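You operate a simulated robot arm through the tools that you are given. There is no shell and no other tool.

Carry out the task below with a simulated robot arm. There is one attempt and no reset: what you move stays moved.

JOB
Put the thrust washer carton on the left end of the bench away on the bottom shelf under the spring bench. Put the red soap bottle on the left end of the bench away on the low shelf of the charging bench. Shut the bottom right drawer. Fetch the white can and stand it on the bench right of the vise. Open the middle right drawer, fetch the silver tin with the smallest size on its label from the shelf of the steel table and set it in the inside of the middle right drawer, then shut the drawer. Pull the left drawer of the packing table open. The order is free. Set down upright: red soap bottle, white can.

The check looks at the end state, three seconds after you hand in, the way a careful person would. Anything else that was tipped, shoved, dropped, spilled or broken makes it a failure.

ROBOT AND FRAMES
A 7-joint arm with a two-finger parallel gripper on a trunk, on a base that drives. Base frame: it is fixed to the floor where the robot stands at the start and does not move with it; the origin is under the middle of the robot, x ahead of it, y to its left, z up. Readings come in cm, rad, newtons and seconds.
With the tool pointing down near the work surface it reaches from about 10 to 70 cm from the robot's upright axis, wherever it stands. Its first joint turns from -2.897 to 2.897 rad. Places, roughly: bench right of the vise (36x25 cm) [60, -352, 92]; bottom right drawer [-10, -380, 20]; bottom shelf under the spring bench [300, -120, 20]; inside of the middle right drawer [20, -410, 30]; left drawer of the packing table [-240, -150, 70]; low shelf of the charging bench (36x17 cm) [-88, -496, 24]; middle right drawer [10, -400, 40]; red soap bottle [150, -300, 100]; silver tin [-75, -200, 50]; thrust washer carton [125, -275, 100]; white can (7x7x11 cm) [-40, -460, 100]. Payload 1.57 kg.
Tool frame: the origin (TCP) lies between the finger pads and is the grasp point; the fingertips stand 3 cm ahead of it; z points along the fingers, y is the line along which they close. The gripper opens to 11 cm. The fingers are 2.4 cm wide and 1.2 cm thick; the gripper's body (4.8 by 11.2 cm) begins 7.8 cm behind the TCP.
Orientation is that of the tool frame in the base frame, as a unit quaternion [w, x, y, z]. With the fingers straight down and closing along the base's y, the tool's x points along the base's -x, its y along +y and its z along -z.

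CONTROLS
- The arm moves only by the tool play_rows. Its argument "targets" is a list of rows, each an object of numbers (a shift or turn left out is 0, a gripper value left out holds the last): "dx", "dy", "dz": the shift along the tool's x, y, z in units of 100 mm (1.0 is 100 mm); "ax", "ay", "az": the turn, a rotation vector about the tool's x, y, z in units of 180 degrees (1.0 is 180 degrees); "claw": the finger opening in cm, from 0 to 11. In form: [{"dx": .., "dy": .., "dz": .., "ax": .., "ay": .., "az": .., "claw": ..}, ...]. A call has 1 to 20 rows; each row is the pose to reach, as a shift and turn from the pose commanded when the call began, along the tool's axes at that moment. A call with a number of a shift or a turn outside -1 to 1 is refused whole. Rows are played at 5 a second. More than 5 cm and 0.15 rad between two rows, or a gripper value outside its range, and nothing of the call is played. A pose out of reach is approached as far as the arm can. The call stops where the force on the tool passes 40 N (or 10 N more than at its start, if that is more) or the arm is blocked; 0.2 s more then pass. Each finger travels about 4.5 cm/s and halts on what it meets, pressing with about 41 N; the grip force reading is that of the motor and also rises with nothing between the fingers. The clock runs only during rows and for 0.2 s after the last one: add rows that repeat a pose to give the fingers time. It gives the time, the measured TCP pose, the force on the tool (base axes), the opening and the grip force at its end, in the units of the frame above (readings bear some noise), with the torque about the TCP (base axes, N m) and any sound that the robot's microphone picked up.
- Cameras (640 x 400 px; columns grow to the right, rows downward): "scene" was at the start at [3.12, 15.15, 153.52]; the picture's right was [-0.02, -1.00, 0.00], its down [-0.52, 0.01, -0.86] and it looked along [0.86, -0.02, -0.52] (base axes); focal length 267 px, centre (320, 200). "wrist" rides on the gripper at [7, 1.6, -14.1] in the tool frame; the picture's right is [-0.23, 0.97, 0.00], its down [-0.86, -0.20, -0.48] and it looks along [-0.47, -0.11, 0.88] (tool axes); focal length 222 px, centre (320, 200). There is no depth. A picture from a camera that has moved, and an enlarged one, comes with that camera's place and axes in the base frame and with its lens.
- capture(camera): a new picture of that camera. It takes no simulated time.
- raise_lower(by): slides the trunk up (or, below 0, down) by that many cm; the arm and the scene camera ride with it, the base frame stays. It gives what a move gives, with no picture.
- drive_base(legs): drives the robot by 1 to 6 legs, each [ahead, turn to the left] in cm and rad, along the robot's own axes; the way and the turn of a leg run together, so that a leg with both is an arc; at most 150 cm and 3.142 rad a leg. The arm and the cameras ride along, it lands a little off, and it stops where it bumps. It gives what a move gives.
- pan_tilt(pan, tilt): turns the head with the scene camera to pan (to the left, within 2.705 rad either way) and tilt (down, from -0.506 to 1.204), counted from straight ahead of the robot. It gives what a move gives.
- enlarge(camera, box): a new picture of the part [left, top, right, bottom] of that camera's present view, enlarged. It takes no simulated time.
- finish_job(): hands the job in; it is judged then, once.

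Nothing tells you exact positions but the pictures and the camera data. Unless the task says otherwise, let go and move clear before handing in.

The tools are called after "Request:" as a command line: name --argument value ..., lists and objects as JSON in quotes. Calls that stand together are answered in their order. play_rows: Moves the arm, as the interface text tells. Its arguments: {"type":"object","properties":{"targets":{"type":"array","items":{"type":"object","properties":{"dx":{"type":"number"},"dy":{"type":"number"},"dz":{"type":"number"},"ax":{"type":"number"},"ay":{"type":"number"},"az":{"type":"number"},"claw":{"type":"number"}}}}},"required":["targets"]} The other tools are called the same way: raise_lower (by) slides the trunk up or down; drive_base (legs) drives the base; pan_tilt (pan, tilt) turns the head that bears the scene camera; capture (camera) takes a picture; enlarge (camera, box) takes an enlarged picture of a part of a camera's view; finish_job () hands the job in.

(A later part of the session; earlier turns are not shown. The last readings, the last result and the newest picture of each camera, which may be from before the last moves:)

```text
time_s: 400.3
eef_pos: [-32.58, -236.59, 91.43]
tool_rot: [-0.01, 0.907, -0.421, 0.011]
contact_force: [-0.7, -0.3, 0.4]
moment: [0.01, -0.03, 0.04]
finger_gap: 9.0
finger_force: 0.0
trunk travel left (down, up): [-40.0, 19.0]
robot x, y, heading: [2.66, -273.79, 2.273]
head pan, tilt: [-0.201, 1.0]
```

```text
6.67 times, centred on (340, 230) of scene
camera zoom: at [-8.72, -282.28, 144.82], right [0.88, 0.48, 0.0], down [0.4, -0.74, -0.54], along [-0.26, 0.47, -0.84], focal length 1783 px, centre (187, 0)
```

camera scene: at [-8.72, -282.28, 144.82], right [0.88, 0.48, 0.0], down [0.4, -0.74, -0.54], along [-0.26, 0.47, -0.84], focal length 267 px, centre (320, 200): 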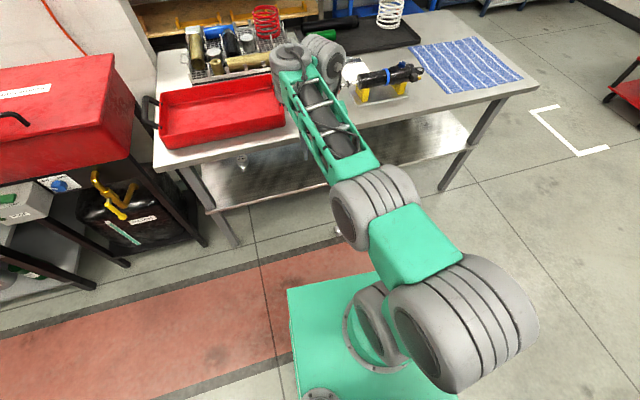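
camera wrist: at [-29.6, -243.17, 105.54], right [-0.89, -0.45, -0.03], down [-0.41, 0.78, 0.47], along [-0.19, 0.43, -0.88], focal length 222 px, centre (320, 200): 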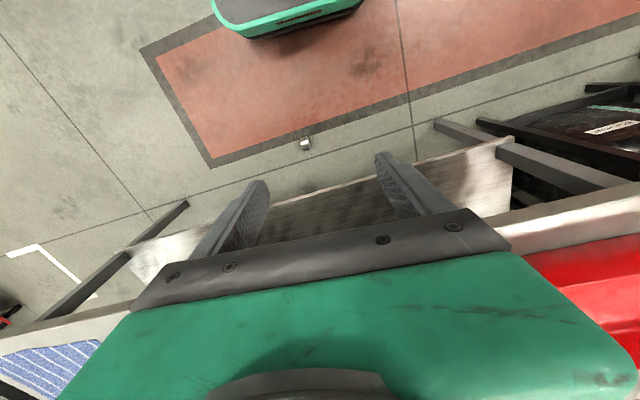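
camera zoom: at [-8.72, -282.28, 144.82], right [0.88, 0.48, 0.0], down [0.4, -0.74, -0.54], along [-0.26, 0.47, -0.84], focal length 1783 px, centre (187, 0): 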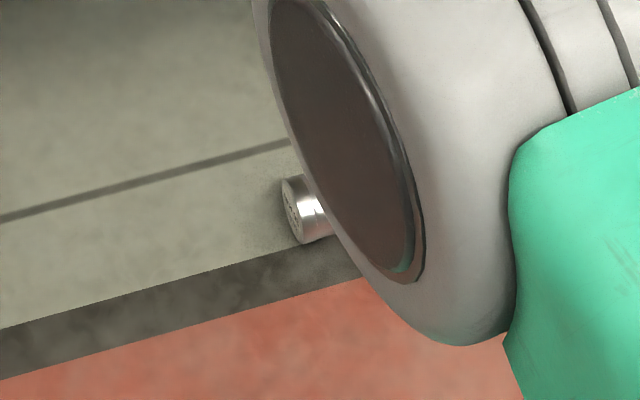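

The tin lies on its rim with the lid facing +p. I'll lower and gently push the top of the lid side so that it tips back flat, lid up, then grip it from above.

Request:
raise_lower --by -40

Request:
play_rows --targets '[{"dz": 0.3, "claw": 5}, {"dz": 0.6, "claw": 2}, {"dz": 0.9, "claw": 0}]'

Request:
play_rows --targets '[{"dz": 0.3}, {"dz": 0.6}, {"dz": 0.9}]'

Request:
capture --camera "wrist"

Request:
capture --camera "scene"

```text
time_s: 404.2
eef_pos: [-32.5, -236.6, 51.3]
tool_rot: [-0.01, 0.907, -0.422, 0.012]
contact_force: [0.1, -0.2, 0.1]
moment: [0.03, 0.02, 0.02]
finger_gap: 8.98
finger_force: 0.1
trunk travel left (down, up): [0.0, 59.0]
robot x, y, heading: [2.4, -273.72, 2.273]
head pan, tilt: [-0.201, 1.0]
```

```text
time_s: 405.0
eef_pos: [-33.07, -233.95, 47.01]
tool_rot: [-0.034, 0.906, -0.419, 0.038]
contact_force: [-0.1, 0.1, 0.4]
moment: [0.04, -0.04, 0.02]
finger_gap: 2.36
finger_force: 0.3
out of reach, approached as far as the arm can: row 1, 2, 3
trunk travel left (down, up): [0.0, 59.0]
robot x, y, heading: [2.27, -273.77, 2.271]
head pan, tilt: [-0.201, 1.0]
```

```text
time_s: 405.8
eef_pos: [-32.02, -236.5, 33.49]
tool_rot: [-0.01, 0.907, -0.421, 0.01]
contact_force: [0.3, -0.2, -0.1]
moment: [0.0, -0.01, 0.01]
finger_gap: 0.0
finger_force: 21.4
out of reach, approached as far as the arm can: row 1
trunk travel left (down, up): [0.0, 59.0]
robot x, y, heading: [2.56, -273.87, 2.273]
head pan, tilt: [-0.201, 1.0]
```

```text
taken
camera wrist: at [-29.14, -243.08, 47.64], right [-0.89, -0.45, -0.03], down [-0.41, 0.78, 0.48], along [-0.19, 0.44, -0.88], focal length 222 px, centre (320, 200)
```

wrist: 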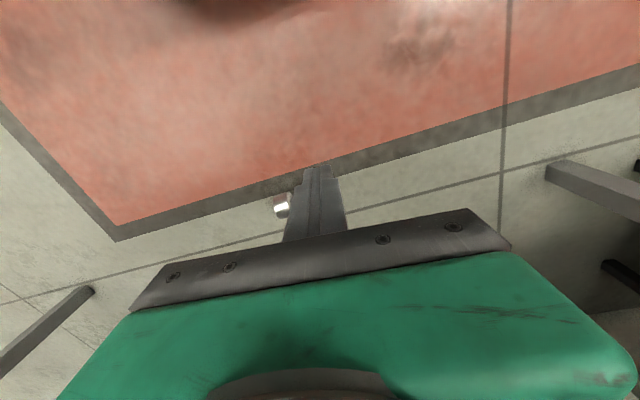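

```text
taken
camera scene: at [-8.72, -282.28, 104.82], right [0.88, 0.48, 0.0], down [0.4, -0.74, -0.54], along [-0.26, 0.47, -0.84], focal length 267 px, centre (320, 200)
```

scene: 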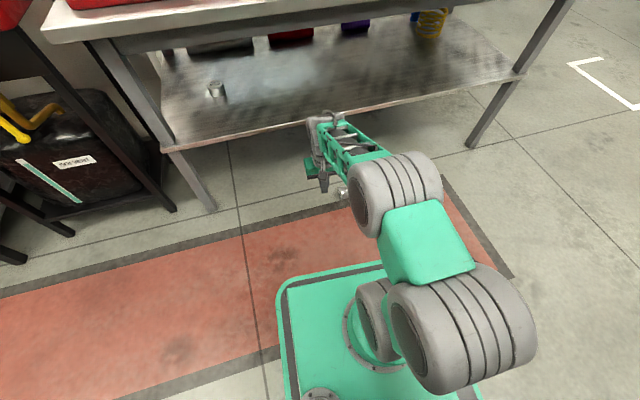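

Request:
play_rows --targets '[{"dx": -0.32, "dy": -0.1, "dz": 0.3}, {"dx": -0.64, "dy": -0.2, "dz": 0.6}, {"dx": -0.95, "dy": -0.3, "dz": 0.9}]'

Request:
play_rows --targets '[{"dx": -0.2, "dy": -0.05, "dz": 0.3}, {"dx": -0.4, "dy": -0.1, "dz": 0.6}, {"dx": -0.58, "dy": -0.1, "dz": 0.9}]'

Request:
capture --camera "wrist"

Request:
enlarge --camera "scene" --box '[280, 120, 420, 240]'

```text
time_s: 406.6
eef_pos: [-35.58, -227.03, 24.32]
tool_rot: [-0.01, 0.906, -0.423, 0.01]
contact_force: [-0.1, -1.1, 1.9]
moment: [-0.02, -0.01, 0.02]
finger_gap: 0.0
finger_force: 20.6
trunk travel left (down, up): [0.0, 59.0]
robot x, y, heading: [2.74, -273.64, 2.269]
head pan, tilt: [-0.201, 1.0]
```

```text
time_s: 407.4
eef_pos: [-38.12, -222.11, 15.33]
tool_rot: [-0.011, 0.907, -0.421, 0.011]
contact_force: [0.2, -0.1, 0.7]
moment: [0.0, -0.04, -0.02]
finger_gap: 0.0
finger_force: 21.2
trunk travel left (down, up): [0.0, 59.0]
robot x, y, heading: [2.51, -273.66, 2.272]
head pan, tilt: [-0.201, 1.0]
```

```text
taken
camera wrist: at [-35.31, -228.62, 29.41], right [-0.89, -0.45, -0.03], down [-0.41, 0.78, 0.47], along [-0.19, 0.43, -0.88], focal length 222 px, centre (320, 200)
```

wrist: 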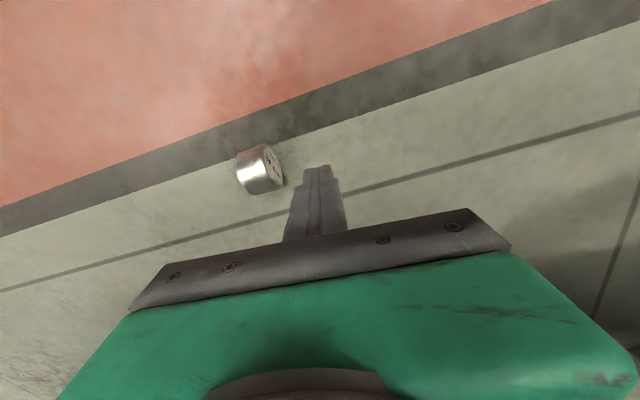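

```text
3.33 times, centred on (350, 180) of scene
camera zoom: at [-8.7, -282.29, 104.82], right [0.88, 0.48, 0.0], down [0.4, -0.74, -0.54], along [-0.26, 0.47, -0.84], focal length 891 px, centre (220, 267)
```

zoom: 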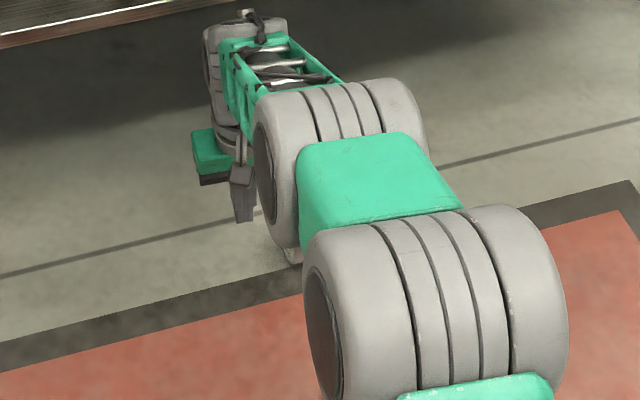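

Tin confirmed at p≈175.7, q≈130. Lowering beside it, then pushing slowly sideways at the top.

Request:
play_rows --targets '[{"dz": 0.25}, {"dz": 0.5}, {"dz": 0.79}]'

Request:
play_rows --targets '[{"dy": -0.15, "dx": -0.01}, {"dy": -0.3, "dx": -0.025}, {"dy": -0.4, "dx": -0.035}, {"dy": -0.47, "dx": -0.04}, {"dy": -0.52, "dx": -0.045}, {"dy": -0.57, "dx": -0.05}, {"dy": -0.62, "dx": -0.05}, {"dy": -0.67, "dx": -0.055}]'

Request:
capture --camera "wrist"

```text
time_s: 408.2
eef_pos: [-38.08, -222.11, 7.33]
tool_rot: [-0.01, 0.907, -0.422, 0.011]
contact_force: [-0.4, 0.4, 0.4]
moment: [-0.01, 0.02, 0.02]
finger_gap: 0.03
finger_force: 21.2
trunk travel left (down, up): [0.0, 59.0]
robot x, y, heading: [2.31, -273.78, 2.27]
head pan, tilt: [-0.201, 1.0]
```

```text
time_s: 410.0
eef_pos: [-33.11, -217.31, 7.63]
tool_rot: [-0.011, 0.906, -0.422, 0.011]
contact_force: [-1.0, 0.1, -0.2]
moment: [-0.01, 0.0, 0.0]
finger_gap: 0.0
finger_force: 21.2
trunk travel left (down, up): [0.0, 59.0]
robot x, y, heading: [2.44, -273.51, 2.271]
head pan, tilt: [-0.201, 1.0]
```

```text
taken
camera wrist: at [-30.29, -223.82, 21.83], right [-0.89, -0.45, -0.03], down [-0.41, 0.78, 0.47], along [-0.19, 0.43, -0.88], focal length 222 px, centre (320, 200)
```

wrist: 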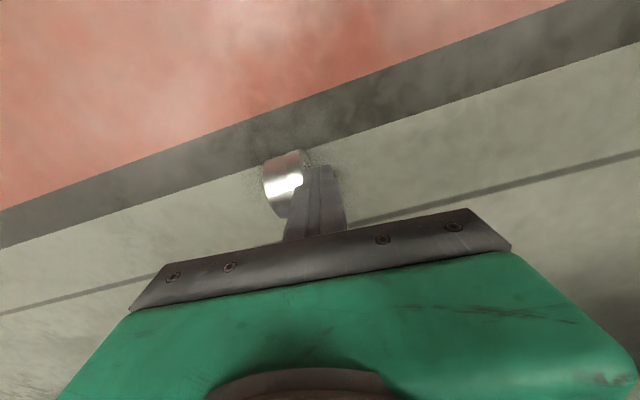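

Request:
play_rows --targets '[{"dy": -0.05}, {"dy": -0.1}, {"dy": -0.15}, {"dy": -0.2}, {"dy": -0.25}]'

Request:
capture --camera "wrist"

```text
time_s: 411.2
eef_pos: [-31.14, -215.79, 7.54]
tool_rot: [-0.009, 0.907, -0.422, 0.012]
contact_force: [-0.1, 0.6, 0.3]
moment: [-0.01, 0.01, 0.01]
finger_gap: 0.02
finger_force: 21.7
trunk travel left (down, up): [0.0, 59.0]
robot x, y, heading: [2.7, -273.89, 2.27]
head pan, tilt: [-0.201, 1.0]
```

```text
taken
camera wrist: at [-28.34, -222.26, 21.82], right [-0.89, -0.45, -0.03], down [-0.41, 0.78, 0.47], along [-0.19, 0.43, -0.88], focal length 222 px, centre (320, 200)
```

wrist: 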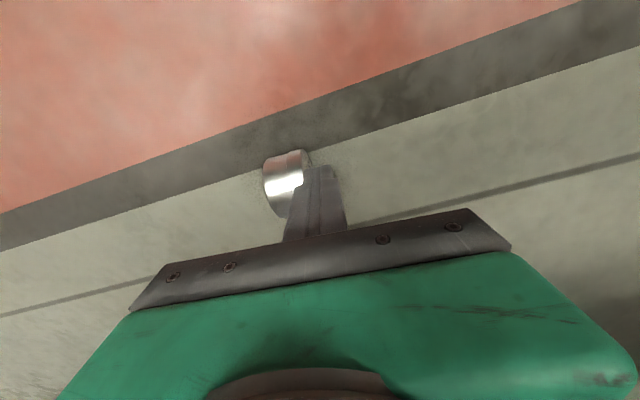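

It slides instead of tipping. I'll instead grip it across its diameter (wrist turned 90°), tilt it, and set it down flat. First back off, rise, and rotate the wrist.

Request:
play_rows --targets '[{"dy": 0.1}, {"dy": 0.2, "dz": -0.2}, {"dy": 0.2, "dz": -0.5}, {"dy": 0.1, "dz": -0.8, "claw": 5}, {"dy": 0.0, "dz": -1.0, "claw": 9}]'

Request:
play_rows --targets '[{"az": 0.0455}, {"az": 0.091}, {"az": 0.1364}, {"az": 0.1818}, {"az": 0.2273}, {"az": 0.2727}, {"az": 0.3182}, {"az": 0.3636}, {"az": 0.4091}, {"az": 0.4545}, {"az": 0.5}]'

Request:
capture --camera "wrist"

```text
time_s: 412.4
eef_pos: [-31.53, -215.88, 17.8]
tool_rot: [-0.01, 0.907, -0.421, 0.013]
contact_force: [-0.3, -1.0, -0.7]
moment: [-0.02, -0.02, -0.04]
finger_gap: 4.8
finger_force: 0.0
trunk travel left (down, up): [0.0, 59.0]
robot x, y, heading: [2.91, -273.67, 2.268]
head pan, tilt: [-0.201, 1.0]
```

```text
time_s: 414.8
eef_pos: [-31.5, -215.81, 17.71]
tool_rot: [0.016, -0.342, 0.94, 0.0]
contact_force: [-0.3, 1.1, -0.1]
moment: [0.02, 0.0, -0.02]
finger_gap: 9.02
finger_force: 0.0
trunk travel left (down, up): [0.0, 59.0]
robot x, y, heading: [2.47, -273.66, 2.267]
head pan, tilt: [-0.201, 1.0]
```

```text
taken
camera wrist: at [-38.32, -219.1, 31.64], right [-0.45, 0.89, -0.01], down [0.77, 0.39, 0.51], along [0.45, 0.22, -0.86], focal length 222 px, centre (320, 200)
```

wrist: 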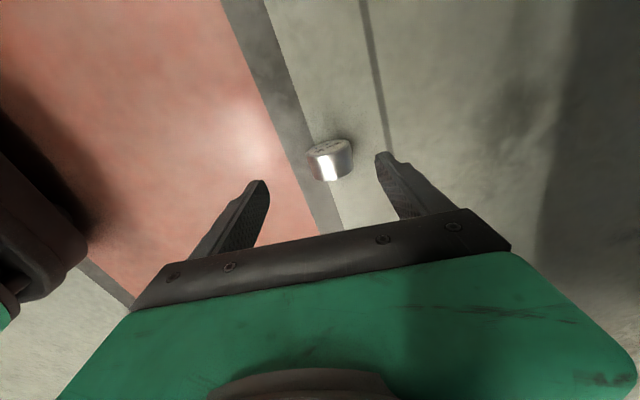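

Request:
play_rows --targets '[{"dx": -0.15, "az": -0.014, "dy": 0.02}, {"dx": -0.31, "az": -0.0274, "dy": 0.03}, {"dx": -0.31, "az": -0.0274, "dy": 0.03}]'

Request:
capture --camera "wrist"

```text
time_s: 415.6
eef_pos: [-29.43, -213.34, 17.82]
tool_rot: [0.015, -0.384, 0.923, -0.002]
contact_force: [0.0, 1.0, 0.0]
moment: [0.03, -0.01, -0.01]
finger_gap: 8.97
finger_force: 0.1
trunk travel left (down, up): [0.0, 59.0]
robot x, y, heading: [2.43, -273.1, 2.27]
head pan, tilt: [-0.201, 1.0]
```

```text
taken
camera wrist: at [-35.9, -217.42, 31.67], right [-0.53, 0.85, -0.01], down [0.73, 0.46, 0.5], along [0.43, 0.26, -0.86], focal length 222 px, centre (320, 200)
```

wrist: 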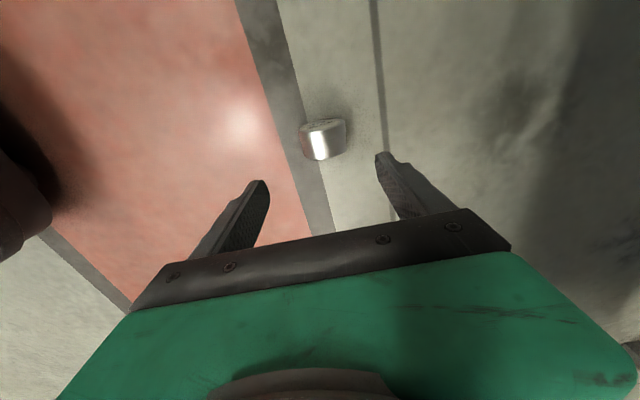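

Tin is exactly under the gripper. Lowering and gripping across its diameter.

Request:
play_rows --targets '[{"dz": 0.3}, {"dz": 0.6}, {"dz": 0.9}, {"dz": 1.0}]'

Request:
play_rows --targets '[{"dz": 0.15}, {"dz": 0.3}, {"dz": 0.3}]'

Request:
capture --camera "wrist"

```text
time_s: 416.6
eef_pos: [-29.1, -213.34, 7.91]
tool_rot: [0.016, -0.383, 0.924, -0.002]
contact_force: [0.9, 0.7, 0.0]
moment: [-0.03, -0.04, 0.0]
finger_gap: 8.99
finger_force: 0.0
trunk travel left (down, up): [0.0, 59.0]
robot x, y, heading: [2.35, -274.08, 2.272]
head pan, tilt: [-0.201, 1.0]
```

```text
time_s: 417.4
eef_pos: [-28.89, -213.75, 5.05]
tool_rot: [0.015, -0.383, 0.923, -0.001]
contact_force: [-1.0, 0.1, -1.2]
moment: [0.01, 0.01, -0.05]
finger_gap: 9.02
finger_force: 0.0
out of reach, approached as far as the arm can: row 2, 3
trunk travel left (down, up): [0.0, 59.0]
robot x, y, heading: [2.71, -273.77, 2.271]
head pan, tilt: [-0.201, 1.0]
```

```text
taken
camera wrist: at [-35.33, -217.63, 18.99], right [-0.53, 0.85, -0.01], down [0.73, 0.46, 0.5], along [0.43, 0.26, -0.86], focal length 222 px, centre (320, 200)
```

wrist: 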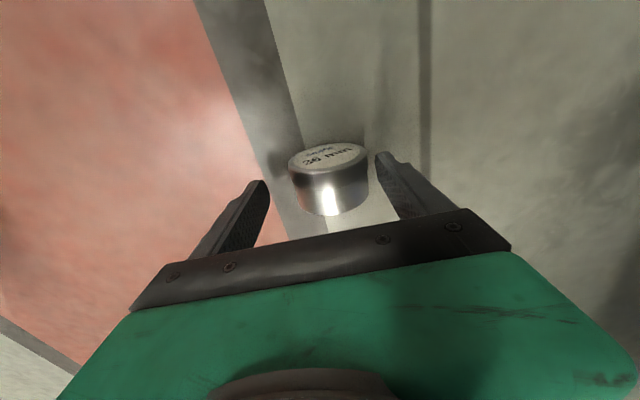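

Request:
play_rows --targets '[{"claw": 8}, {"claw": 7}, {"claw": 6.2}, {"claw": 5.4}, {"claw": 5.0}, {"claw": 5.0}, {"claw": 5.0}]'

Request:
capture --camera "wrist"

```text
time_s: 419.0
eef_pos: [-28.99, -213.7, 5.13]
tool_rot: [0.016, -0.383, 0.923, -0.003]
contact_force: [0.4, -1.0, 1.7]
moment: [-0.05, 0.01, 0.0]
finger_gap: 5.78
finger_force: 41.7
trunk travel left (down, up): [0.0, 59.0]
robot x, y, heading: [2.21, -273.77, 2.268]
head pan, tilt: [-0.201, 1.0]
```

```text
taken
camera wrist: at [-35.32, -217.64, 18.98], right [-0.53, 0.85, -0.01], down [0.73, 0.46, 0.5], along [0.43, 0.26, -0.86], focal length 222 px, centre (320, 200)
```

wrist: 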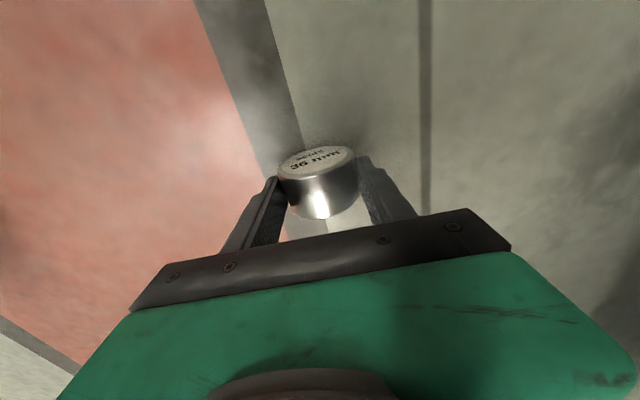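

Gripped. Lifting it and bringing it closer to the robot before tilting.

Request:
play_rows --targets '[{"dz": -0.2}, {"dz": -0.5}, {"dz": -0.8}, {"dz": -1.0}]'

Request:
play_rows --targets '[{"dy": -0.3, "dz": -0.1}, {"dy": -0.6, "dz": -0.2}, {"dy": -0.9, "dz": -0.3}]'

Request:
play_rows --targets '[{"ay": 0.04}, {"ay": 0.08}, {"ay": 0.12}, {"ay": 0.16}, {"ay": 0.2}, {"ay": 0.24}, {"ay": 0.28}, {"ay": 0.3}]'

Request:
capture --camera "wrist"

Request:
capture --camera "scene"

```text
time_s: 420.0
eef_pos: [-30.41, -211.35, 14.27]
tool_rot: [0.016, -0.383, 0.924, -0.003]
contact_force: [-0.2, -0.3, -1.2]
moment: [0.0, 0.01, 0.02]
finger_gap: 5.82
finger_force: 41.8
out of reach, approached as far as the arm can: row 1, 2, 3, 4
trunk travel left (down, up): [0.0, 59.0]
robot x, y, heading: [2.47, -273.7, 2.273]
head pan, tilt: [-0.201, 1.0]
```

```text
time_s: 420.8
eef_pos: [-24.37, -216.72, 18.13]
tool_rot: [0.015, -0.382, 0.924, 0.01]
contact_force: [-5.7, 12.6, 20.4]
moment: [-1.1, -0.42, -0.06]
finger_gap: 5.8
finger_force: 41.6
out of reach, approached as far as the arm can: row 1, 2
trunk travel left (down, up): [0.0, 59.0]
robot x, y, heading: [2.49, -273.41, 2.27]
head pan, tilt: [-0.201, 1.0]
```

```text
time_s: 422.6
eef_pos: [-23.77, -228.41, 20.37]
tool_rot: [-0.404, -0.34, 0.831, -0.176]
contact_force: [0.1, -0.4, -1.9]
moment: [-0.02, 0.06, -0.03]
finger_gap: 5.79
finger_force: 41.3
out of reach, approached as far as the arm can: row 5, 6, 7, 8
trunk travel left (down, up): [0.0, 59.0]
robot x, y, heading: [2.35, -273.94, 2.271]
head pan, tilt: [-0.201, 1.0]
```

```text
taken
camera wrist: at [-20.07, -222.2, 34.49], right [-0.59, 0.78, -0.2], down [0.78, 0.49, -0.38], along [-0.2, -0.38, -0.9], focal length 222 px, centre (320, 200)
```

wrist: 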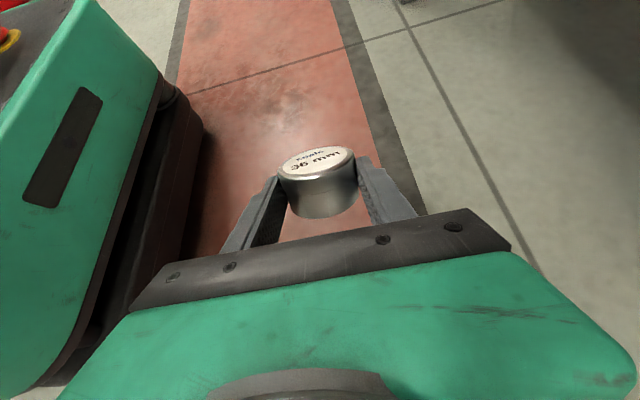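

```text
taken
camera scene: at [-8.68, -282.21, 104.82], right [0.88, 0.48, 0.0], down [0.4, -0.74, -0.54], along [-0.26, 0.47, -0.84], focal length 267 px, centre (320, 200)
```

scene: 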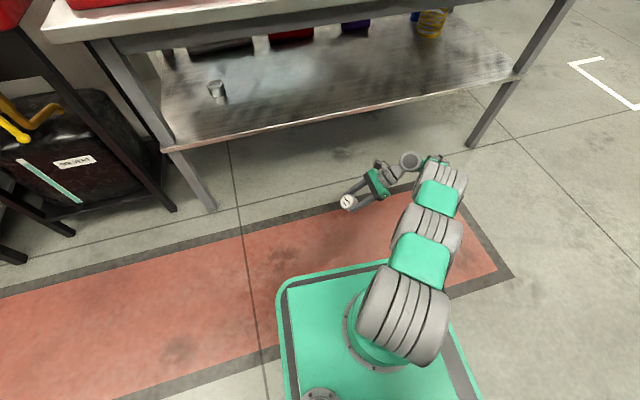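

The tool now points sideways with the tin lid-up, tilted ~38°. I'll lower until its rim touches the floor and let it settle flat.

Request:
play_rows --targets '[{"dx": -0.32, "dz": 0.24}, {"dx": -0.63, "dz": 0.49}, {"dx": -0.95, "dz": 0.73}]'

Request:
play_rows --targets '[{"dx": -0.12, "dz": 0.09}, {"dx": -0.2, "dz": 0.155}, {"dx": -0.26, "dz": 0.2}]'

Request:
capture --camera "wrist"

```text
time_s: 423.4
eef_pos: [-23.32, -231.18, 10.91]
tool_rot: [-0.406, -0.341, 0.83, -0.175]
contact_force: [0.5, 0.4, -0.9]
moment: [0.01, -0.02, 0.01]
finger_gap: 5.79
finger_force: 40.7
out of reach, approached as far as the arm can: row 1, 2, 3
trunk travel left (down, up): [0.0, 59.0]
robot x, y, heading: [2.59, -274.13, 2.267]
head pan, tilt: [-0.201, 1.0]
```

```text
time_s: 424.2
eef_pos: [-22.69, -232.47, 8.1]
tool_rot: [-0.406, -0.34, 0.83, -0.175]
contact_force: [-0.1, 0.4, -1.0]
moment: [-0.01, 0.0, 0.01]
finger_gap: 5.82
finger_force: 40.7
out of reach, approached as far as the arm can: row 1, 2, 3
trunk travel left (down, up): [0.0, 59.0]
robot x, y, heading: [2.44, -273.66, 2.272]
head pan, tilt: [-0.201, 1.0]
```

```text
taken
camera wrist: at [-19.0, -226.33, 22.21], right [-0.59, 0.78, -0.19], down [0.78, 0.49, -0.38], along [-0.2, -0.38, -0.9], focal length 222 px, centre (320, 200)
```

wrist: 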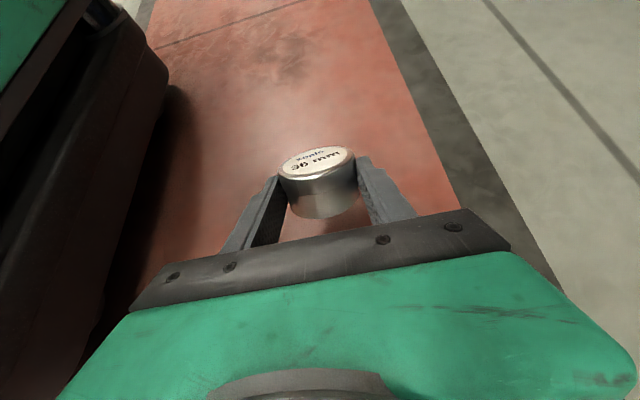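

Request:
play_rows --targets '[{"dx": -0.1, "dz": 0.08}, {"dx": -0.2, "dz": 0.155}, {"dx": -0.28, "dz": 0.215}]'

Request:
capture --camera "wrist"

```text
time_s: 425.0
eef_pos: [-21.89, -233.89, 5.49]
tool_rot: [-0.404, -0.341, 0.83, -0.175]
contact_force: [-0.5, -0.3, -0.2]
moment: [-0.02, -0.04, -0.02]
finger_gap: 5.81
finger_force: 41.2
out of reach, approached as far as the arm can: row 1, 2, 3
trunk travel left (down, up): [0.0, 59.0]
robot x, y, heading: [2.29, -273.63, 2.27]
head pan, tilt: [-0.201, 1.0]
```

```text
taken
camera wrist: at [-18.23, -227.71, 19.55], right [-0.59, 0.78, -0.19], down [0.78, 0.49, -0.38], along [-0.2, -0.38, -0.9], focal length 222 px, centre (320, 200)
```

wrist: 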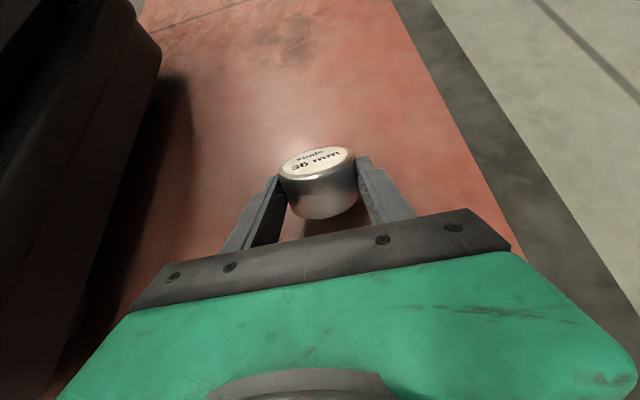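

Request:
play_rows --targets '[{"dx": -0.05, "dz": 0.04}, {"dx": -0.1, "dz": 0.08}, {"dx": -0.13, "dz": 0.1}]'

```text
time_s: 425.8
eef_pos: [-21.63, -234.41, 4.49]
tool_rot: [-0.405, -0.342, 0.83, -0.174]
contact_force: [2.7, -0.5, 17.5]
moment: [-0.47, 0.25, 0.07]
finger_gap: 5.85
finger_force: 41.1
out of reach, approached as far as the arm can: row 1, 2, 3
trunk travel left (down, up): [0.0, 59.0]
robot x, y, heading: [2.41, -273.78, 2.268]
head pan, tilt: [-0.201, 1.0]
```

Rim contact felt. Opening slowly so that it settles flat.

Request:
play_rows --targets '[{"claw": 5.8}, {"claw": 6.2}, {"claw": 6.8}, {"claw": 7.5}, {"claw": 8.5}, {"claw": 9}, {"claw": 9}]'

Request:
capture --camera "wrist"

Request:
enlarge --camera "scene" --box '[280, 120, 420, 240]'

```text
time_s: 427.4
eef_pos: [-21.73, -234.63, 4.27]
tool_rot: [-0.405, -0.34, 0.831, -0.175]
contact_force: [0.0, 0.7, -0.1]
moment: [0.02, 0.01, -0.02]
finger_gap: 8.99
finger_force: 0.0
trunk travel left (down, up): [0.0, 59.0]
robot x, y, heading: [2.48, -273.2, 2.275]
head pan, tilt: [-0.201, 1.0]
```

```text
taken
camera wrist: at [-18.05, -228.38, 18.46], right [-0.59, 0.78, -0.19], down [0.78, 0.49, -0.38], along [-0.2, -0.38, -0.9], focal length 222 px, centre (320, 200)
```

wrist: 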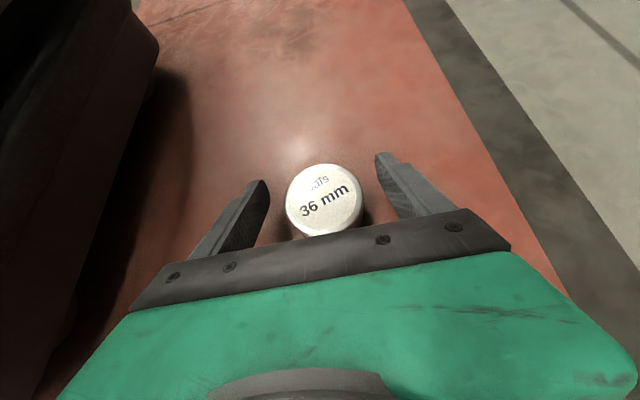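

```text
3.33 times, centred on (350, 180) of scene
camera zoom: at [-8.7, -282.27, 104.81], right [0.88, 0.48, 0.0], down [0.4, -0.74, -0.54], along [-0.26, 0.47, -0.84], focal length 891 px, centre (220, 267)
```

zoom: 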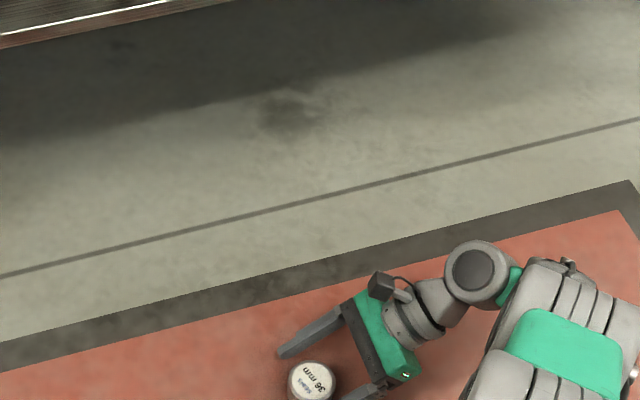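

The tin now stands flat, lid up, "36 mm". I'll back off, rise, and return to a straight tool-down pose to regrip it.

Request:
play_rows --targets '[{"dz": -0.2}, {"dz": -0.45}, {"dz": -0.7}, {"dz": -0.95}, {"dz": -1.0, "dx": 0.3}, {"dz": -1.0, "dx": 0.6}, {"dz": -1.0, "dx": 0.9}]'

Request:
play_rows --targets '[{"ay": -0.04}, {"ay": -0.08}, {"ay": -0.12}, {"ay": -0.16}, {"ay": -0.2}, {"ay": -0.24}, {"ay": -0.28}, {"ay": -0.29}]'

Request:
play_rows --targets '[{"az": -0.0455}, {"az": -0.091}, {"az": -0.1364}, {"az": -0.1818}, {"az": -0.2273}, {"az": -0.2727}, {"az": -0.3182}, {"az": -0.3636}, {"az": -0.4091}, {"az": -0.4545}, {"az": -0.5}]'

Request:
capture --camera "wrist"

Request:
capture --camera "scene"

```text
time_s: 429.0
eef_pos: [-20.31, -232.75, 17.71]
tool_rot: [-0.406, -0.34, 0.83, -0.176]
contact_force: [-0.9, -0.5, -0.3]
moment: [-0.02, 0.01, 0.01]
finger_gap: 8.99
finger_force: 0.1
out of reach, approached as far as the arm can: row 2, 3, 4
trunk travel left (down, up): [0.0, 59.0]
robot x, y, heading: [2.01, -273.7, 2.269]
head pan, tilt: [-0.201, 1.0]
```

```text
time_s: 430.8
eef_pos: [-20.09, -232.59, 17.71]
tool_rot: [0.001, -0.382, 0.924, -0.007]
contact_force: [-0.1, 0.6, -0.1]
moment: [-0.01, 0.01, 0.0]
finger_gap: 9.01
finger_force: 0.0
trunk travel left (down, up): [0.0, 59.0]
robot x, y, heading: [2.43, -273.65, 2.267]
head pan, tilt: [-0.201, 1.0]
```

```text
time_s: 433.2
eef_pos: [-20.28, -232.74, 17.64]
tool_rot: [0.005, 0.925, -0.381, 0.007]
contact_force: [-0.1, 0.4, -0.4]
moment: [0.04, -0.03, 0.0]
finger_gap: 9.03
finger_force: 0.1
trunk travel left (down, up): [0.0, 59.0]
robot x, y, heading: [2.73, -273.44, 2.271]
head pan, tilt: [-0.201, 1.0]
```

```text
taken
camera wrist: at [-16.43, -238.66, 31.93], right [-0.85, -0.53, 0.0], down [-0.47, 0.75, 0.46], along [-0.25, 0.39, -0.89], focal length 222 px, centre (320, 200)
```

wrist: 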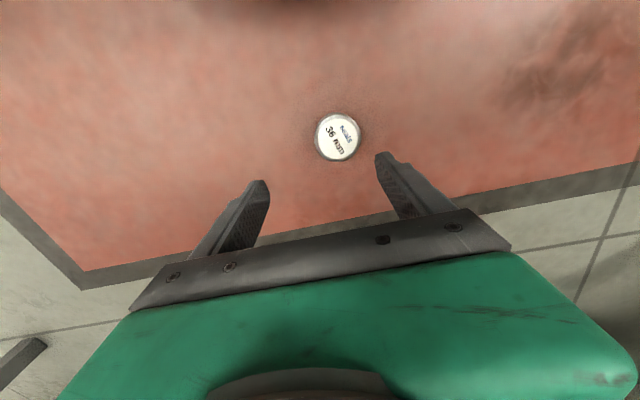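

```text
taken
camera scene: at [-8.71, -282.28, 104.81], right [0.88, 0.48, 0.0], down [0.4, -0.74, -0.54], along [-0.26, 0.47, -0.84], focal length 267 px, centre (320, 200)
```

scene: 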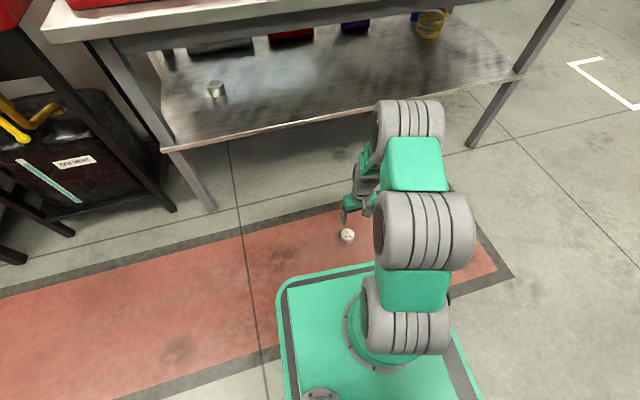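

Straight above it again, only ~2 cm off. Correcting and lowering to grip.

Request:
play_rows --targets '[{"dy": 0.22, "dx": 0.07}, {"dy": 0.22, "dx": 0.07, "dz": 0.3}, {"dy": 0.22, "dx": 0.07, "dz": 0.6}, {"dy": 0.22, "dx": 0.07, "dz": 0.9}]'

Request:
capture --camera "wrist"

```text
time_s: 434.2
eef_pos: [-21.21, -234.98, 8.54]
tool_rot: [0.004, 0.924, -0.382, 0.006]
contact_force: [-0.2, 0.3, -0.2]
moment: [0.0, -0.04, -0.02]
finger_gap: 9.0
finger_force: 0.0
trunk travel left (down, up): [0.0, 59.0]
robot x, y, heading: [2.43, -273.28, 2.265]
head pan, tilt: [-0.201, 1.0]
```

```text
taken
camera wrist: at [-17.49, -240.83, 22.73], right [-0.85, -0.53, 0.0], down [-0.47, 0.75, 0.47], along [-0.25, 0.4, -0.88], focal length 222 px, centre (320, 200)
```

wrist: 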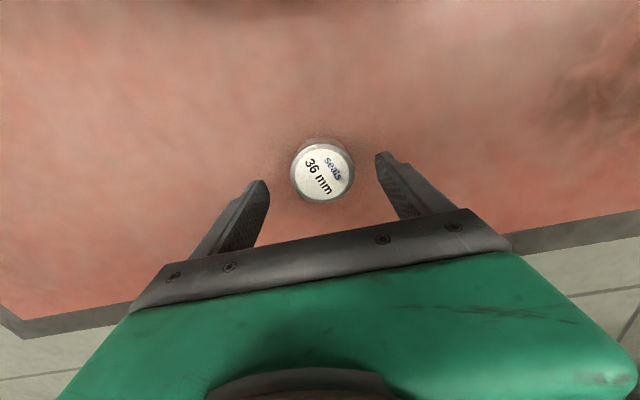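

Request:
play_rows --targets '[{"dz": 0.2}, {"dz": 0.35}, {"dz": 0.44}, {"dz": 0.44}]'

Request:
play_rows --targets '[{"claw": 8}, {"claw": 7}, {"claw": 6.2}, {"claw": 5.4}, {"claw": 5.0}, {"claw": 5.0}, {"claw": 5.0}]'

Request:
play_rows --targets '[{"dz": -0.3}, {"dz": -0.6}, {"dz": -0.9}]'

Request:
capture --camera "wrist"

```text
time_s: 435.2
eef_pos: [-21.11, -235.07, 4.1]
tool_rot: [0.005, 0.924, -0.382, 0.006]
contact_force: [0.1, -0.1, -0.1]
moment: [0.01, 0.02, -0.01]
finger_gap: 9.01
finger_force: 0.1
trunk travel left (down, up): [0.0, 59.0]
robot x, y, heading: [2.39, -274.12, 2.268]
head pan, tilt: [-0.201, 1.0]
```

```text
time_s: 436.8
eef_pos: [-21.02, -234.93, 4.22]
tool_rot: [0.005, 0.924, -0.383, 0.007]
contact_force: [-0.5, -1.2, 0.0]
moment: [0.02, 0.0, -0.02]
finger_gap: 5.82
finger_force: 41.2
trunk travel left (down, up): [0.0, 59.0]
robot x, y, heading: [2.11, -273.65, 2.27]
head pan, tilt: [-0.201, 1.0]
```

```text
time_s: 437.6
eef_pos: [-21.38, -234.73, 13.18]
tool_rot: [0.006, 0.924, -0.382, 0.007]
contact_force: [0.4, -0.2, -1.1]
moment: [0.01, -0.03, -0.01]
finger_gap: 5.8
finger_force: 41.4
trunk travel left (down, up): [0.0, 59.0]
robot x, y, heading: [2.78, -274.05, 2.272]
head pan, tilt: [-0.201, 1.0]
```

```text
taken
camera wrist: at [-17.55, -240.7, 27.49], right [-0.85, -0.53, 0.0], down [-0.47, 0.75, 0.46], along [-0.25, 0.39, -0.89], focal length 222 px, centre (320, 200)
```

wrist: 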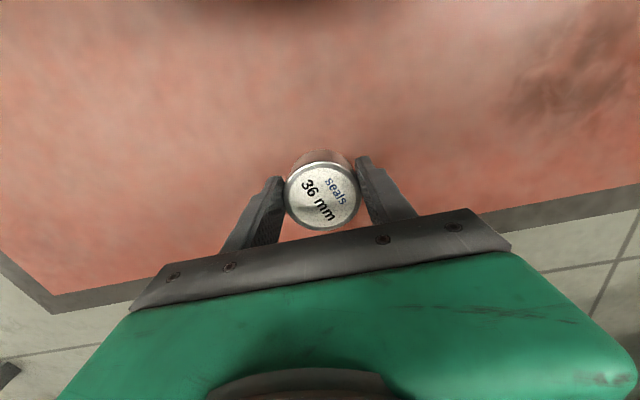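

The tin is gripped upright from above. Raising and heading back to the open drawer.

Request:
raise_lower --by 40

Request:
raise_lower --by 19

Request:
drive_base --legs '[[0, 1.657], [92, 0], [0, 1.571]]'

Request:
pan_tilt --pan 0.0 --tilt 0.8

Request:
capture --camera "scene"

Request:
capture --camera "wrist"

```text
time_s: 441.4
eef_pos: [-21.38, -234.69, 53.22]
tool_rot: [0.005, 0.924, -0.383, 0.007]
contact_force: [-0.2, 0.6, -0.6]
moment: [-0.02, 0.01, 0.0]
finger_gap: 5.8
finger_force: 41.0
trunk travel left (down, up): [-40.0, 19.0]
robot x, y, heading: [2.43, -273.72, 2.269]
head pan, tilt: [-0.201, 1.0]
```

```text
time_s: 443.5
eef_pos: [-21.35, -234.82, 72.17]
tool_rot: [0.006, 0.924, -0.382, 0.006]
contact_force: [0.0, 0.2, -1.3]
moment: [0.03, -0.04, -0.01]
finger_gap: 5.82
finger_force: 41.5
trunk travel left (down, up): [-59.0, 0.0]
robot x, y, heading: [1.94, -273.93, 2.268]
head pan, tilt: [-0.201, 1.0]
```

```text
time_s: 456.1
eef_pos: [-35.86, -375.23, 72.2]
tool_rot: [-0.007, 0.345, 0.938, 0.004]
contact_force: [-1.1, -0.2, -1.9]
moment: [-0.01, 0.04, 0.02]
finger_gap: 5.76
finger_force: 40.9
trunk travel left (down, up): [-59.0, 0.0]
robot x, y, heading: [-62.55, -338.43, -0.791]
head pan, tilt: [-0.201, 1.0]
```

```text
time_s: 456.8
eef_pos: [-36.09, -375.27, 72.22]
tool_rot: [-0.006, 0.345, 0.938, 0.004]
contact_force: [0.1, -0.1, -0.4]
moment: [0.01, 0.0, -0.03]
finger_gap: 5.76
finger_force: 41.1
trunk travel left (down, up): [-59.0, 0.0]
robot x, y, heading: [-62.55, -338.58, -0.791]
head pan, tilt: [0.0, 0.799]
```

```text
taken
camera scene: at [-50.18, -329.09, 165.32], right [-0.71, -0.7, 0.0], down [-0.5, 0.51, -0.7], along [0.49, -0.5, -0.72], focal length 267 px, centre (320, 200)
```

scene: 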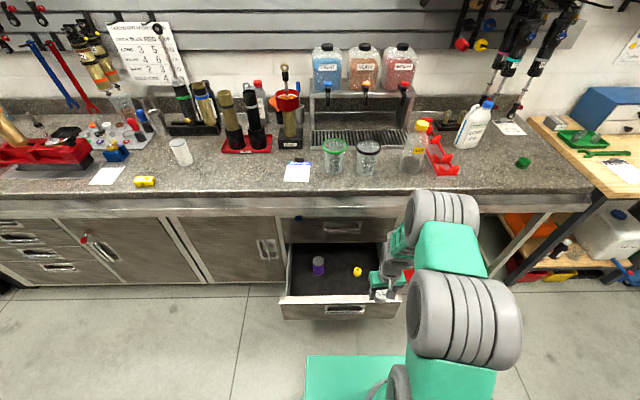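

```text
taken
camera wrist: at [-39.99, -369.75, 86.48], right [0.8, 0.59, 0.0], down [0.53, -0.71, 0.46], along [0.28, -0.37, -0.89], focal length 222 px, centre (320, 200)
```

wrist: 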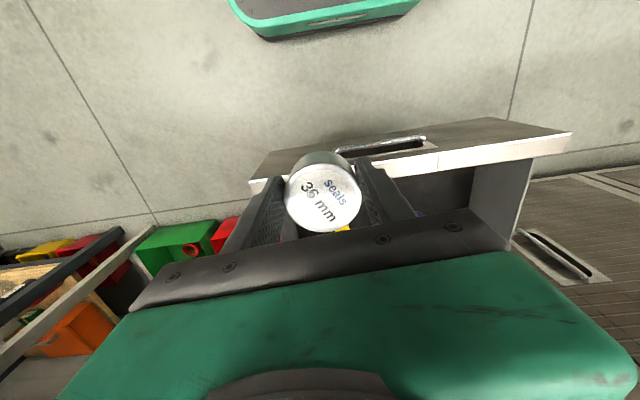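

Request:
enlarge --camera "scene" --box '[270, 220, 420, 330]'

```text
3.64 times, centred on (345, 275) of scene
camera zoom: at [-50.18, -329.09, 165.32], right [-0.71, -0.7, 0.0], down [-0.5, 0.51, -0.7], along [0.49, -0.5, -0.72], focal length 972 px, centre (229, -73)
```

zoom: 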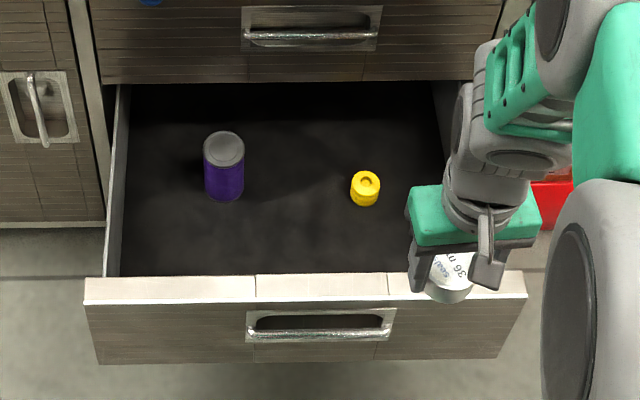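

The drawer holds a purple tin (left-back) and a yellow piece (right-back); the front centre is free. I'll move the tin over p≈277, q≈260.

Request:
drive_base --legs '[[10, 0]]'

Request:
play_rows --targets '[{"dx": -0.3, "dy": 0.3}, {"dx": -0.6, "dy": 0.6}, {"dx": -0.9, "dy": 0.9}, {"dx": -1.0, "dy": 1.0}]'

Request:
play_rows --targets '[{"dx": -0.1, "dy": 0.2}, {"dx": -0.1, "dy": 0.2}]'

Request:
raise_lower --by -18

Request:
capture --camera "wrist"

Request:
enlarge --camera "scene" --box '[250, 200, 430, 340]'

```text
time_s: 458.0
eef_pos: [-29.09, -382.3, 72.17]
tool_rot: [-0.008, 0.345, 0.939, 0.004]
contact_force: [0.3, -0.4, -0.2]
moment: [0.04, 0.03, -0.02]
finger_gap: 5.75
finger_force: 41.1
trunk travel left (down, up): [-59.0, 0.0]
robot x, y, heading: [-56.14, -345.52, -0.792]
head pan, tilt: [0.0, 0.799]
```

```text
time_s: 459.0
eef_pos: [-15.01, -381.24, 71.97]
tool_rot: [-0.007, 0.346, 0.938, 0.005]
contact_force: [-0.1, 0.3, -0.8]
moment: [-0.01, 0.01, -0.01]
finger_gap: 5.8
finger_force: 41.9
trunk travel left (down, up): [-59.0, 0.0]
robot x, y, heading: [-55.71, -345.59, -0.791]
head pan, tilt: [0.0, 0.799]
```

```text
time_s: 459.6
eef_pos: [-12.92, -380.27, 72.03]
tool_rot: [-0.007, 0.346, 0.938, 0.004]
contact_force: [0.1, 0.1, -0.4]
moment: [0.04, 0.04, 0.03]
finger_gap: 5.75
finger_force: 40.7
trunk travel left (down, up): [-59.0, 0.0]
robot x, y, heading: [-55.9, -345.4, -0.793]
head pan, tilt: [0.0, 0.799]
```

```text
time_s: 461.6
eef_pos: [-13.02, -380.24, 53.98]
tool_rot: [-0.007, 0.345, 0.938, 0.005]
contact_force: [0.4, -0.5, -1.4]
moment: [0.03, 0.02, 0.0]
finger_gap: 5.77
finger_force: 41.1
trunk travel left (down, up): [-41.0, 18.0]
robot x, y, heading: [-55.8, -345.43, -0.792]
head pan, tilt: [0.0, 0.799]
```

```text
taken
camera wrist: at [-17.01, -374.74, 68.27], right [0.8, 0.59, 0.0], down [0.53, -0.71, 0.46], along [0.28, -0.37, -0.89], focal length 222 px, centre (320, 200)
```

wrist: 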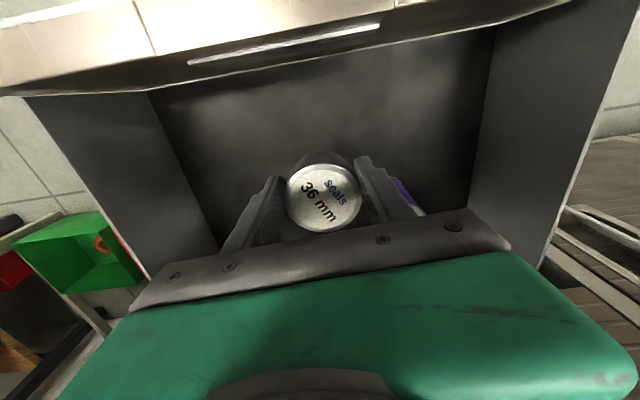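

```text
2.86 times, centred on (340, 270) of scene
camera zoom: at [-43.26, -336.08, 147.33], right [-0.71, -0.7, 0.0], down [-0.5, 0.51, -0.7], along [0.49, -0.5, -0.72], focal length 764 px, centre (263, 0)
```

zoom: 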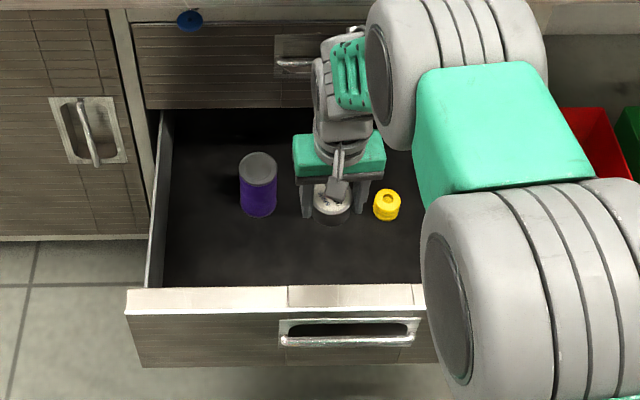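

Positioned between both objects with clearance. Lowering into the drawer.

Request:
play_rows --targets '[{"dz": 0.25}, {"dz": 0.5}, {"dz": 0.75}, {"dz": 0.95}]'

Request:
play_rows --targets '[{"dz": 0.05}, {"dz": 0.1}, {"dz": 0.15}]'

Request:
play_rows --targets '[{"dz": 0.05}, {"dz": 0.1}, {"dz": 0.15}]'

```text
time_s: 462.6
eef_pos: [-12.83, -380.3, 44.52]
tool_rot: [-0.006, 0.346, 0.938, 0.004]
contact_force: [0.8, -0.8, -0.9]
moment: [-0.03, 0.02, -0.02]
finger_gap: 5.79
finger_force: 41.1
trunk travel left (down, up): [-41.0, 18.0]
robot x, y, heading: [-56.16, -345.37, -0.793]
head pan, tilt: [0.0, 0.799]
```

```text
time_s: 463.4
eef_pos: [-12.98, -380.2, 42.99]
tool_rot: [-0.006, 0.345, 0.938, 0.003]
contact_force: [-0.9, -0.6, -0.9]
moment: [-0.01, 0.03, -0.02]
finger_gap: 5.76
finger_force: 40.9
trunk travel left (down, up): [-41.0, 18.0]
robot x, y, heading: [-55.71, -345.27, -0.791]
head pan, tilt: [0.0, 0.799]
```

```text
time_s: 464.2
eef_pos: [-13.07, -380.17, 41.64]
tool_rot: [-0.006, 0.346, 0.938, 0.004]
contact_force: [0.1, 0.6, -0.8]
moment: [0.0, 0.0, 0.01]
finger_gap: 5.78
finger_force: 40.8
trunk travel left (down, up): [-41.0, 18.0]
robot x, y, heading: [-55.94, -345.09, -0.795]
head pan, tilt: [0.0, 0.799]
```

Request:
play_rows --targets '[{"dz": 0.05}, {"dz": 0.1}, {"dz": 0.15}]'

Request:
play_rows --targets '[{"dz": 0.05}, {"dz": 0.1}, {"dz": 0.15}]'

Request:
capture --camera "wrist"

```text
time_s: 465.0
eef_pos: [-13.18, -380.19, 40.07]
tool_rot: [-0.006, 0.345, 0.938, 0.003]
contact_force: [0.2, -0.4, -1.5]
moment: [-0.01, 0.04, 0.03]
finger_gap: 5.75
finger_force: 41.4
trunk travel left (down, up): [-41.0, 18.0]
robot x, y, heading: [-56.07, -345.57, -0.791]
head pan, tilt: [0.0, 0.799]
```

```text
time_s: 465.8
eef_pos: [-13.05, -380.23, 38.53]
tool_rot: [-0.007, 0.344, 0.939, 0.005]
contact_force: [0.0, 0.0, -1.8]
moment: [0.02, 0.01, 0.0]
finger_gap: 5.75
finger_force: 40.9
trunk travel left (down, up): [-41.0, 18.0]
robot x, y, heading: [-55.83, -345.11, -0.798]
head pan, tilt: [0.0, 0.799]
```

```text
taken
camera wrist: at [-17.09, -374.58, 52.84], right [0.8, 0.59, 0.0], down [0.53, -0.71, 0.47], along [0.28, -0.37, -0.89], focal length 222 px, centre (320, 200)
```

wrist: 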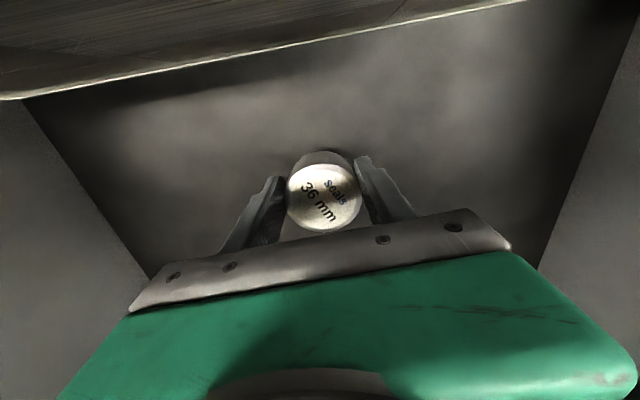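

Request:
play_rows --targets '[{"dz": 0.05}, {"dz": 0.1}, {"dz": 0.15}]'

Request:
play_rows --targets '[{"dz": 0.04}, {"dz": 0.08}, {"dz": 0.12}]'

```text
time_s: 466.6
eef_pos: [-13.09, -380.09, 37.01]
tool_rot: [-0.007, 0.345, 0.939, 0.005]
contact_force: [0.3, -0.1, -2.0]
moment: [0.0, -0.01, -0.01]
finger_gap: 5.78
finger_force: 40.8
trunk travel left (down, up): [-41.0, 18.0]
robot x, y, heading: [-55.76, -345.18, -0.792]
head pan, tilt: [0.0, 0.799]
```

```text
time_s: 467.4
eef_pos: [-12.92, -380.34, 36.24]
tool_rot: [-0.002, 0.346, 0.938, 0.003]
contact_force: [-2.0, -2.9, 33.0]
moment: [0.02, 0.57, 0.03]
finger_gap: 5.75
finger_force: 40.9
trunk travel left (down, up): [-41.0, 18.0]
robot x, y, heading: [-55.76, -345.25, -0.79]
head pan, tilt: [0.0, 0.799]
```

Touchdown (drawer floor ≈ z 32). Relieving, opening, and rising straight up.

Request:
play_rows --targets '[{"dz": -0.04}, {"dz": -0.04, "claw": 6.5}, {"dz": -0.04, "claw": 7.4}, {"dz": -0.04, "claw": 7.4}]'

Request:
play_rows --targets '[{"dz": -0.25}, {"dz": -0.5}, {"dz": -0.75}, {"dz": -1.0}]'

Request:
play_rows --targets '[{"dz": -0.3}, {"dz": -0.6}, {"dz": -0.9}]'

Request:
capture --camera "wrist"

```text
time_s: 468.4
eef_pos: [-13.16, -380.0, 36.19]
tool_rot: [-0.007, 0.346, 0.938, 0.005]
contact_force: [-0.2, 0.2, -0.1]
moment: [0.0, -0.01, -0.02]
finger_gap: 7.41
finger_force: 0.0
trunk travel left (down, up): [-41.0, 18.0]
robot x, y, heading: [-55.85, -345.54, -0.794]
head pan, tilt: [0.0, 0.799]
```

```text
time_s: 469.4
eef_pos: [-13.0, -380.33, 46.27]
tool_rot: [-0.007, 0.345, 0.939, 0.005]
contact_force: [0.9, -0.3, 0.1]
moment: [-0.02, -0.01, -0.01]
finger_gap: 7.4
finger_force: 0.1
trunk travel left (down, up): [-41.0, 18.0]
robot x, y, heading: [-55.81, -345.48, -0.798]
head pan, tilt: [0.0, 0.799]
```

```text
time_s: 470.2
eef_pos: [-12.93, -380.22, 55.28]
tool_rot: [-0.007, 0.345, 0.939, 0.004]
contact_force: [0.8, 0.9, -1.5]
moment: [0.02, 0.0, 0.02]
finger_gap: 7.39
finger_force: 0.0
trunk travel left (down, up): [-41.0, 18.0]
robot x, y, heading: [-56.18, -345.21, -0.792]
head pan, tilt: [0.0, 0.799]
```

```text
taken
camera wrist: at [-17.04, -374.74, 69.61], right [0.8, 0.59, 0.0], down [0.53, -0.71, 0.46], along [0.28, -0.37, -0.89], focal length 222 px, centre (320, 200)
```

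wrist: 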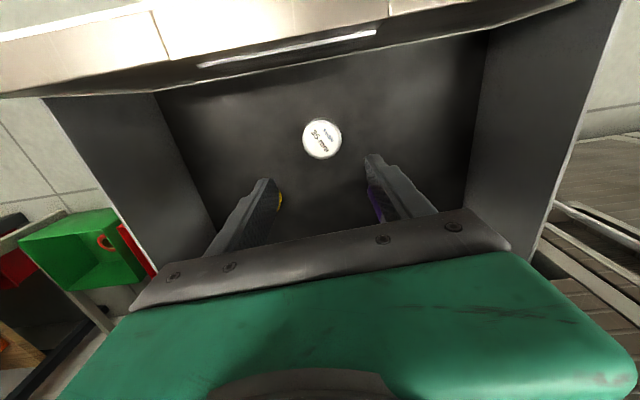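

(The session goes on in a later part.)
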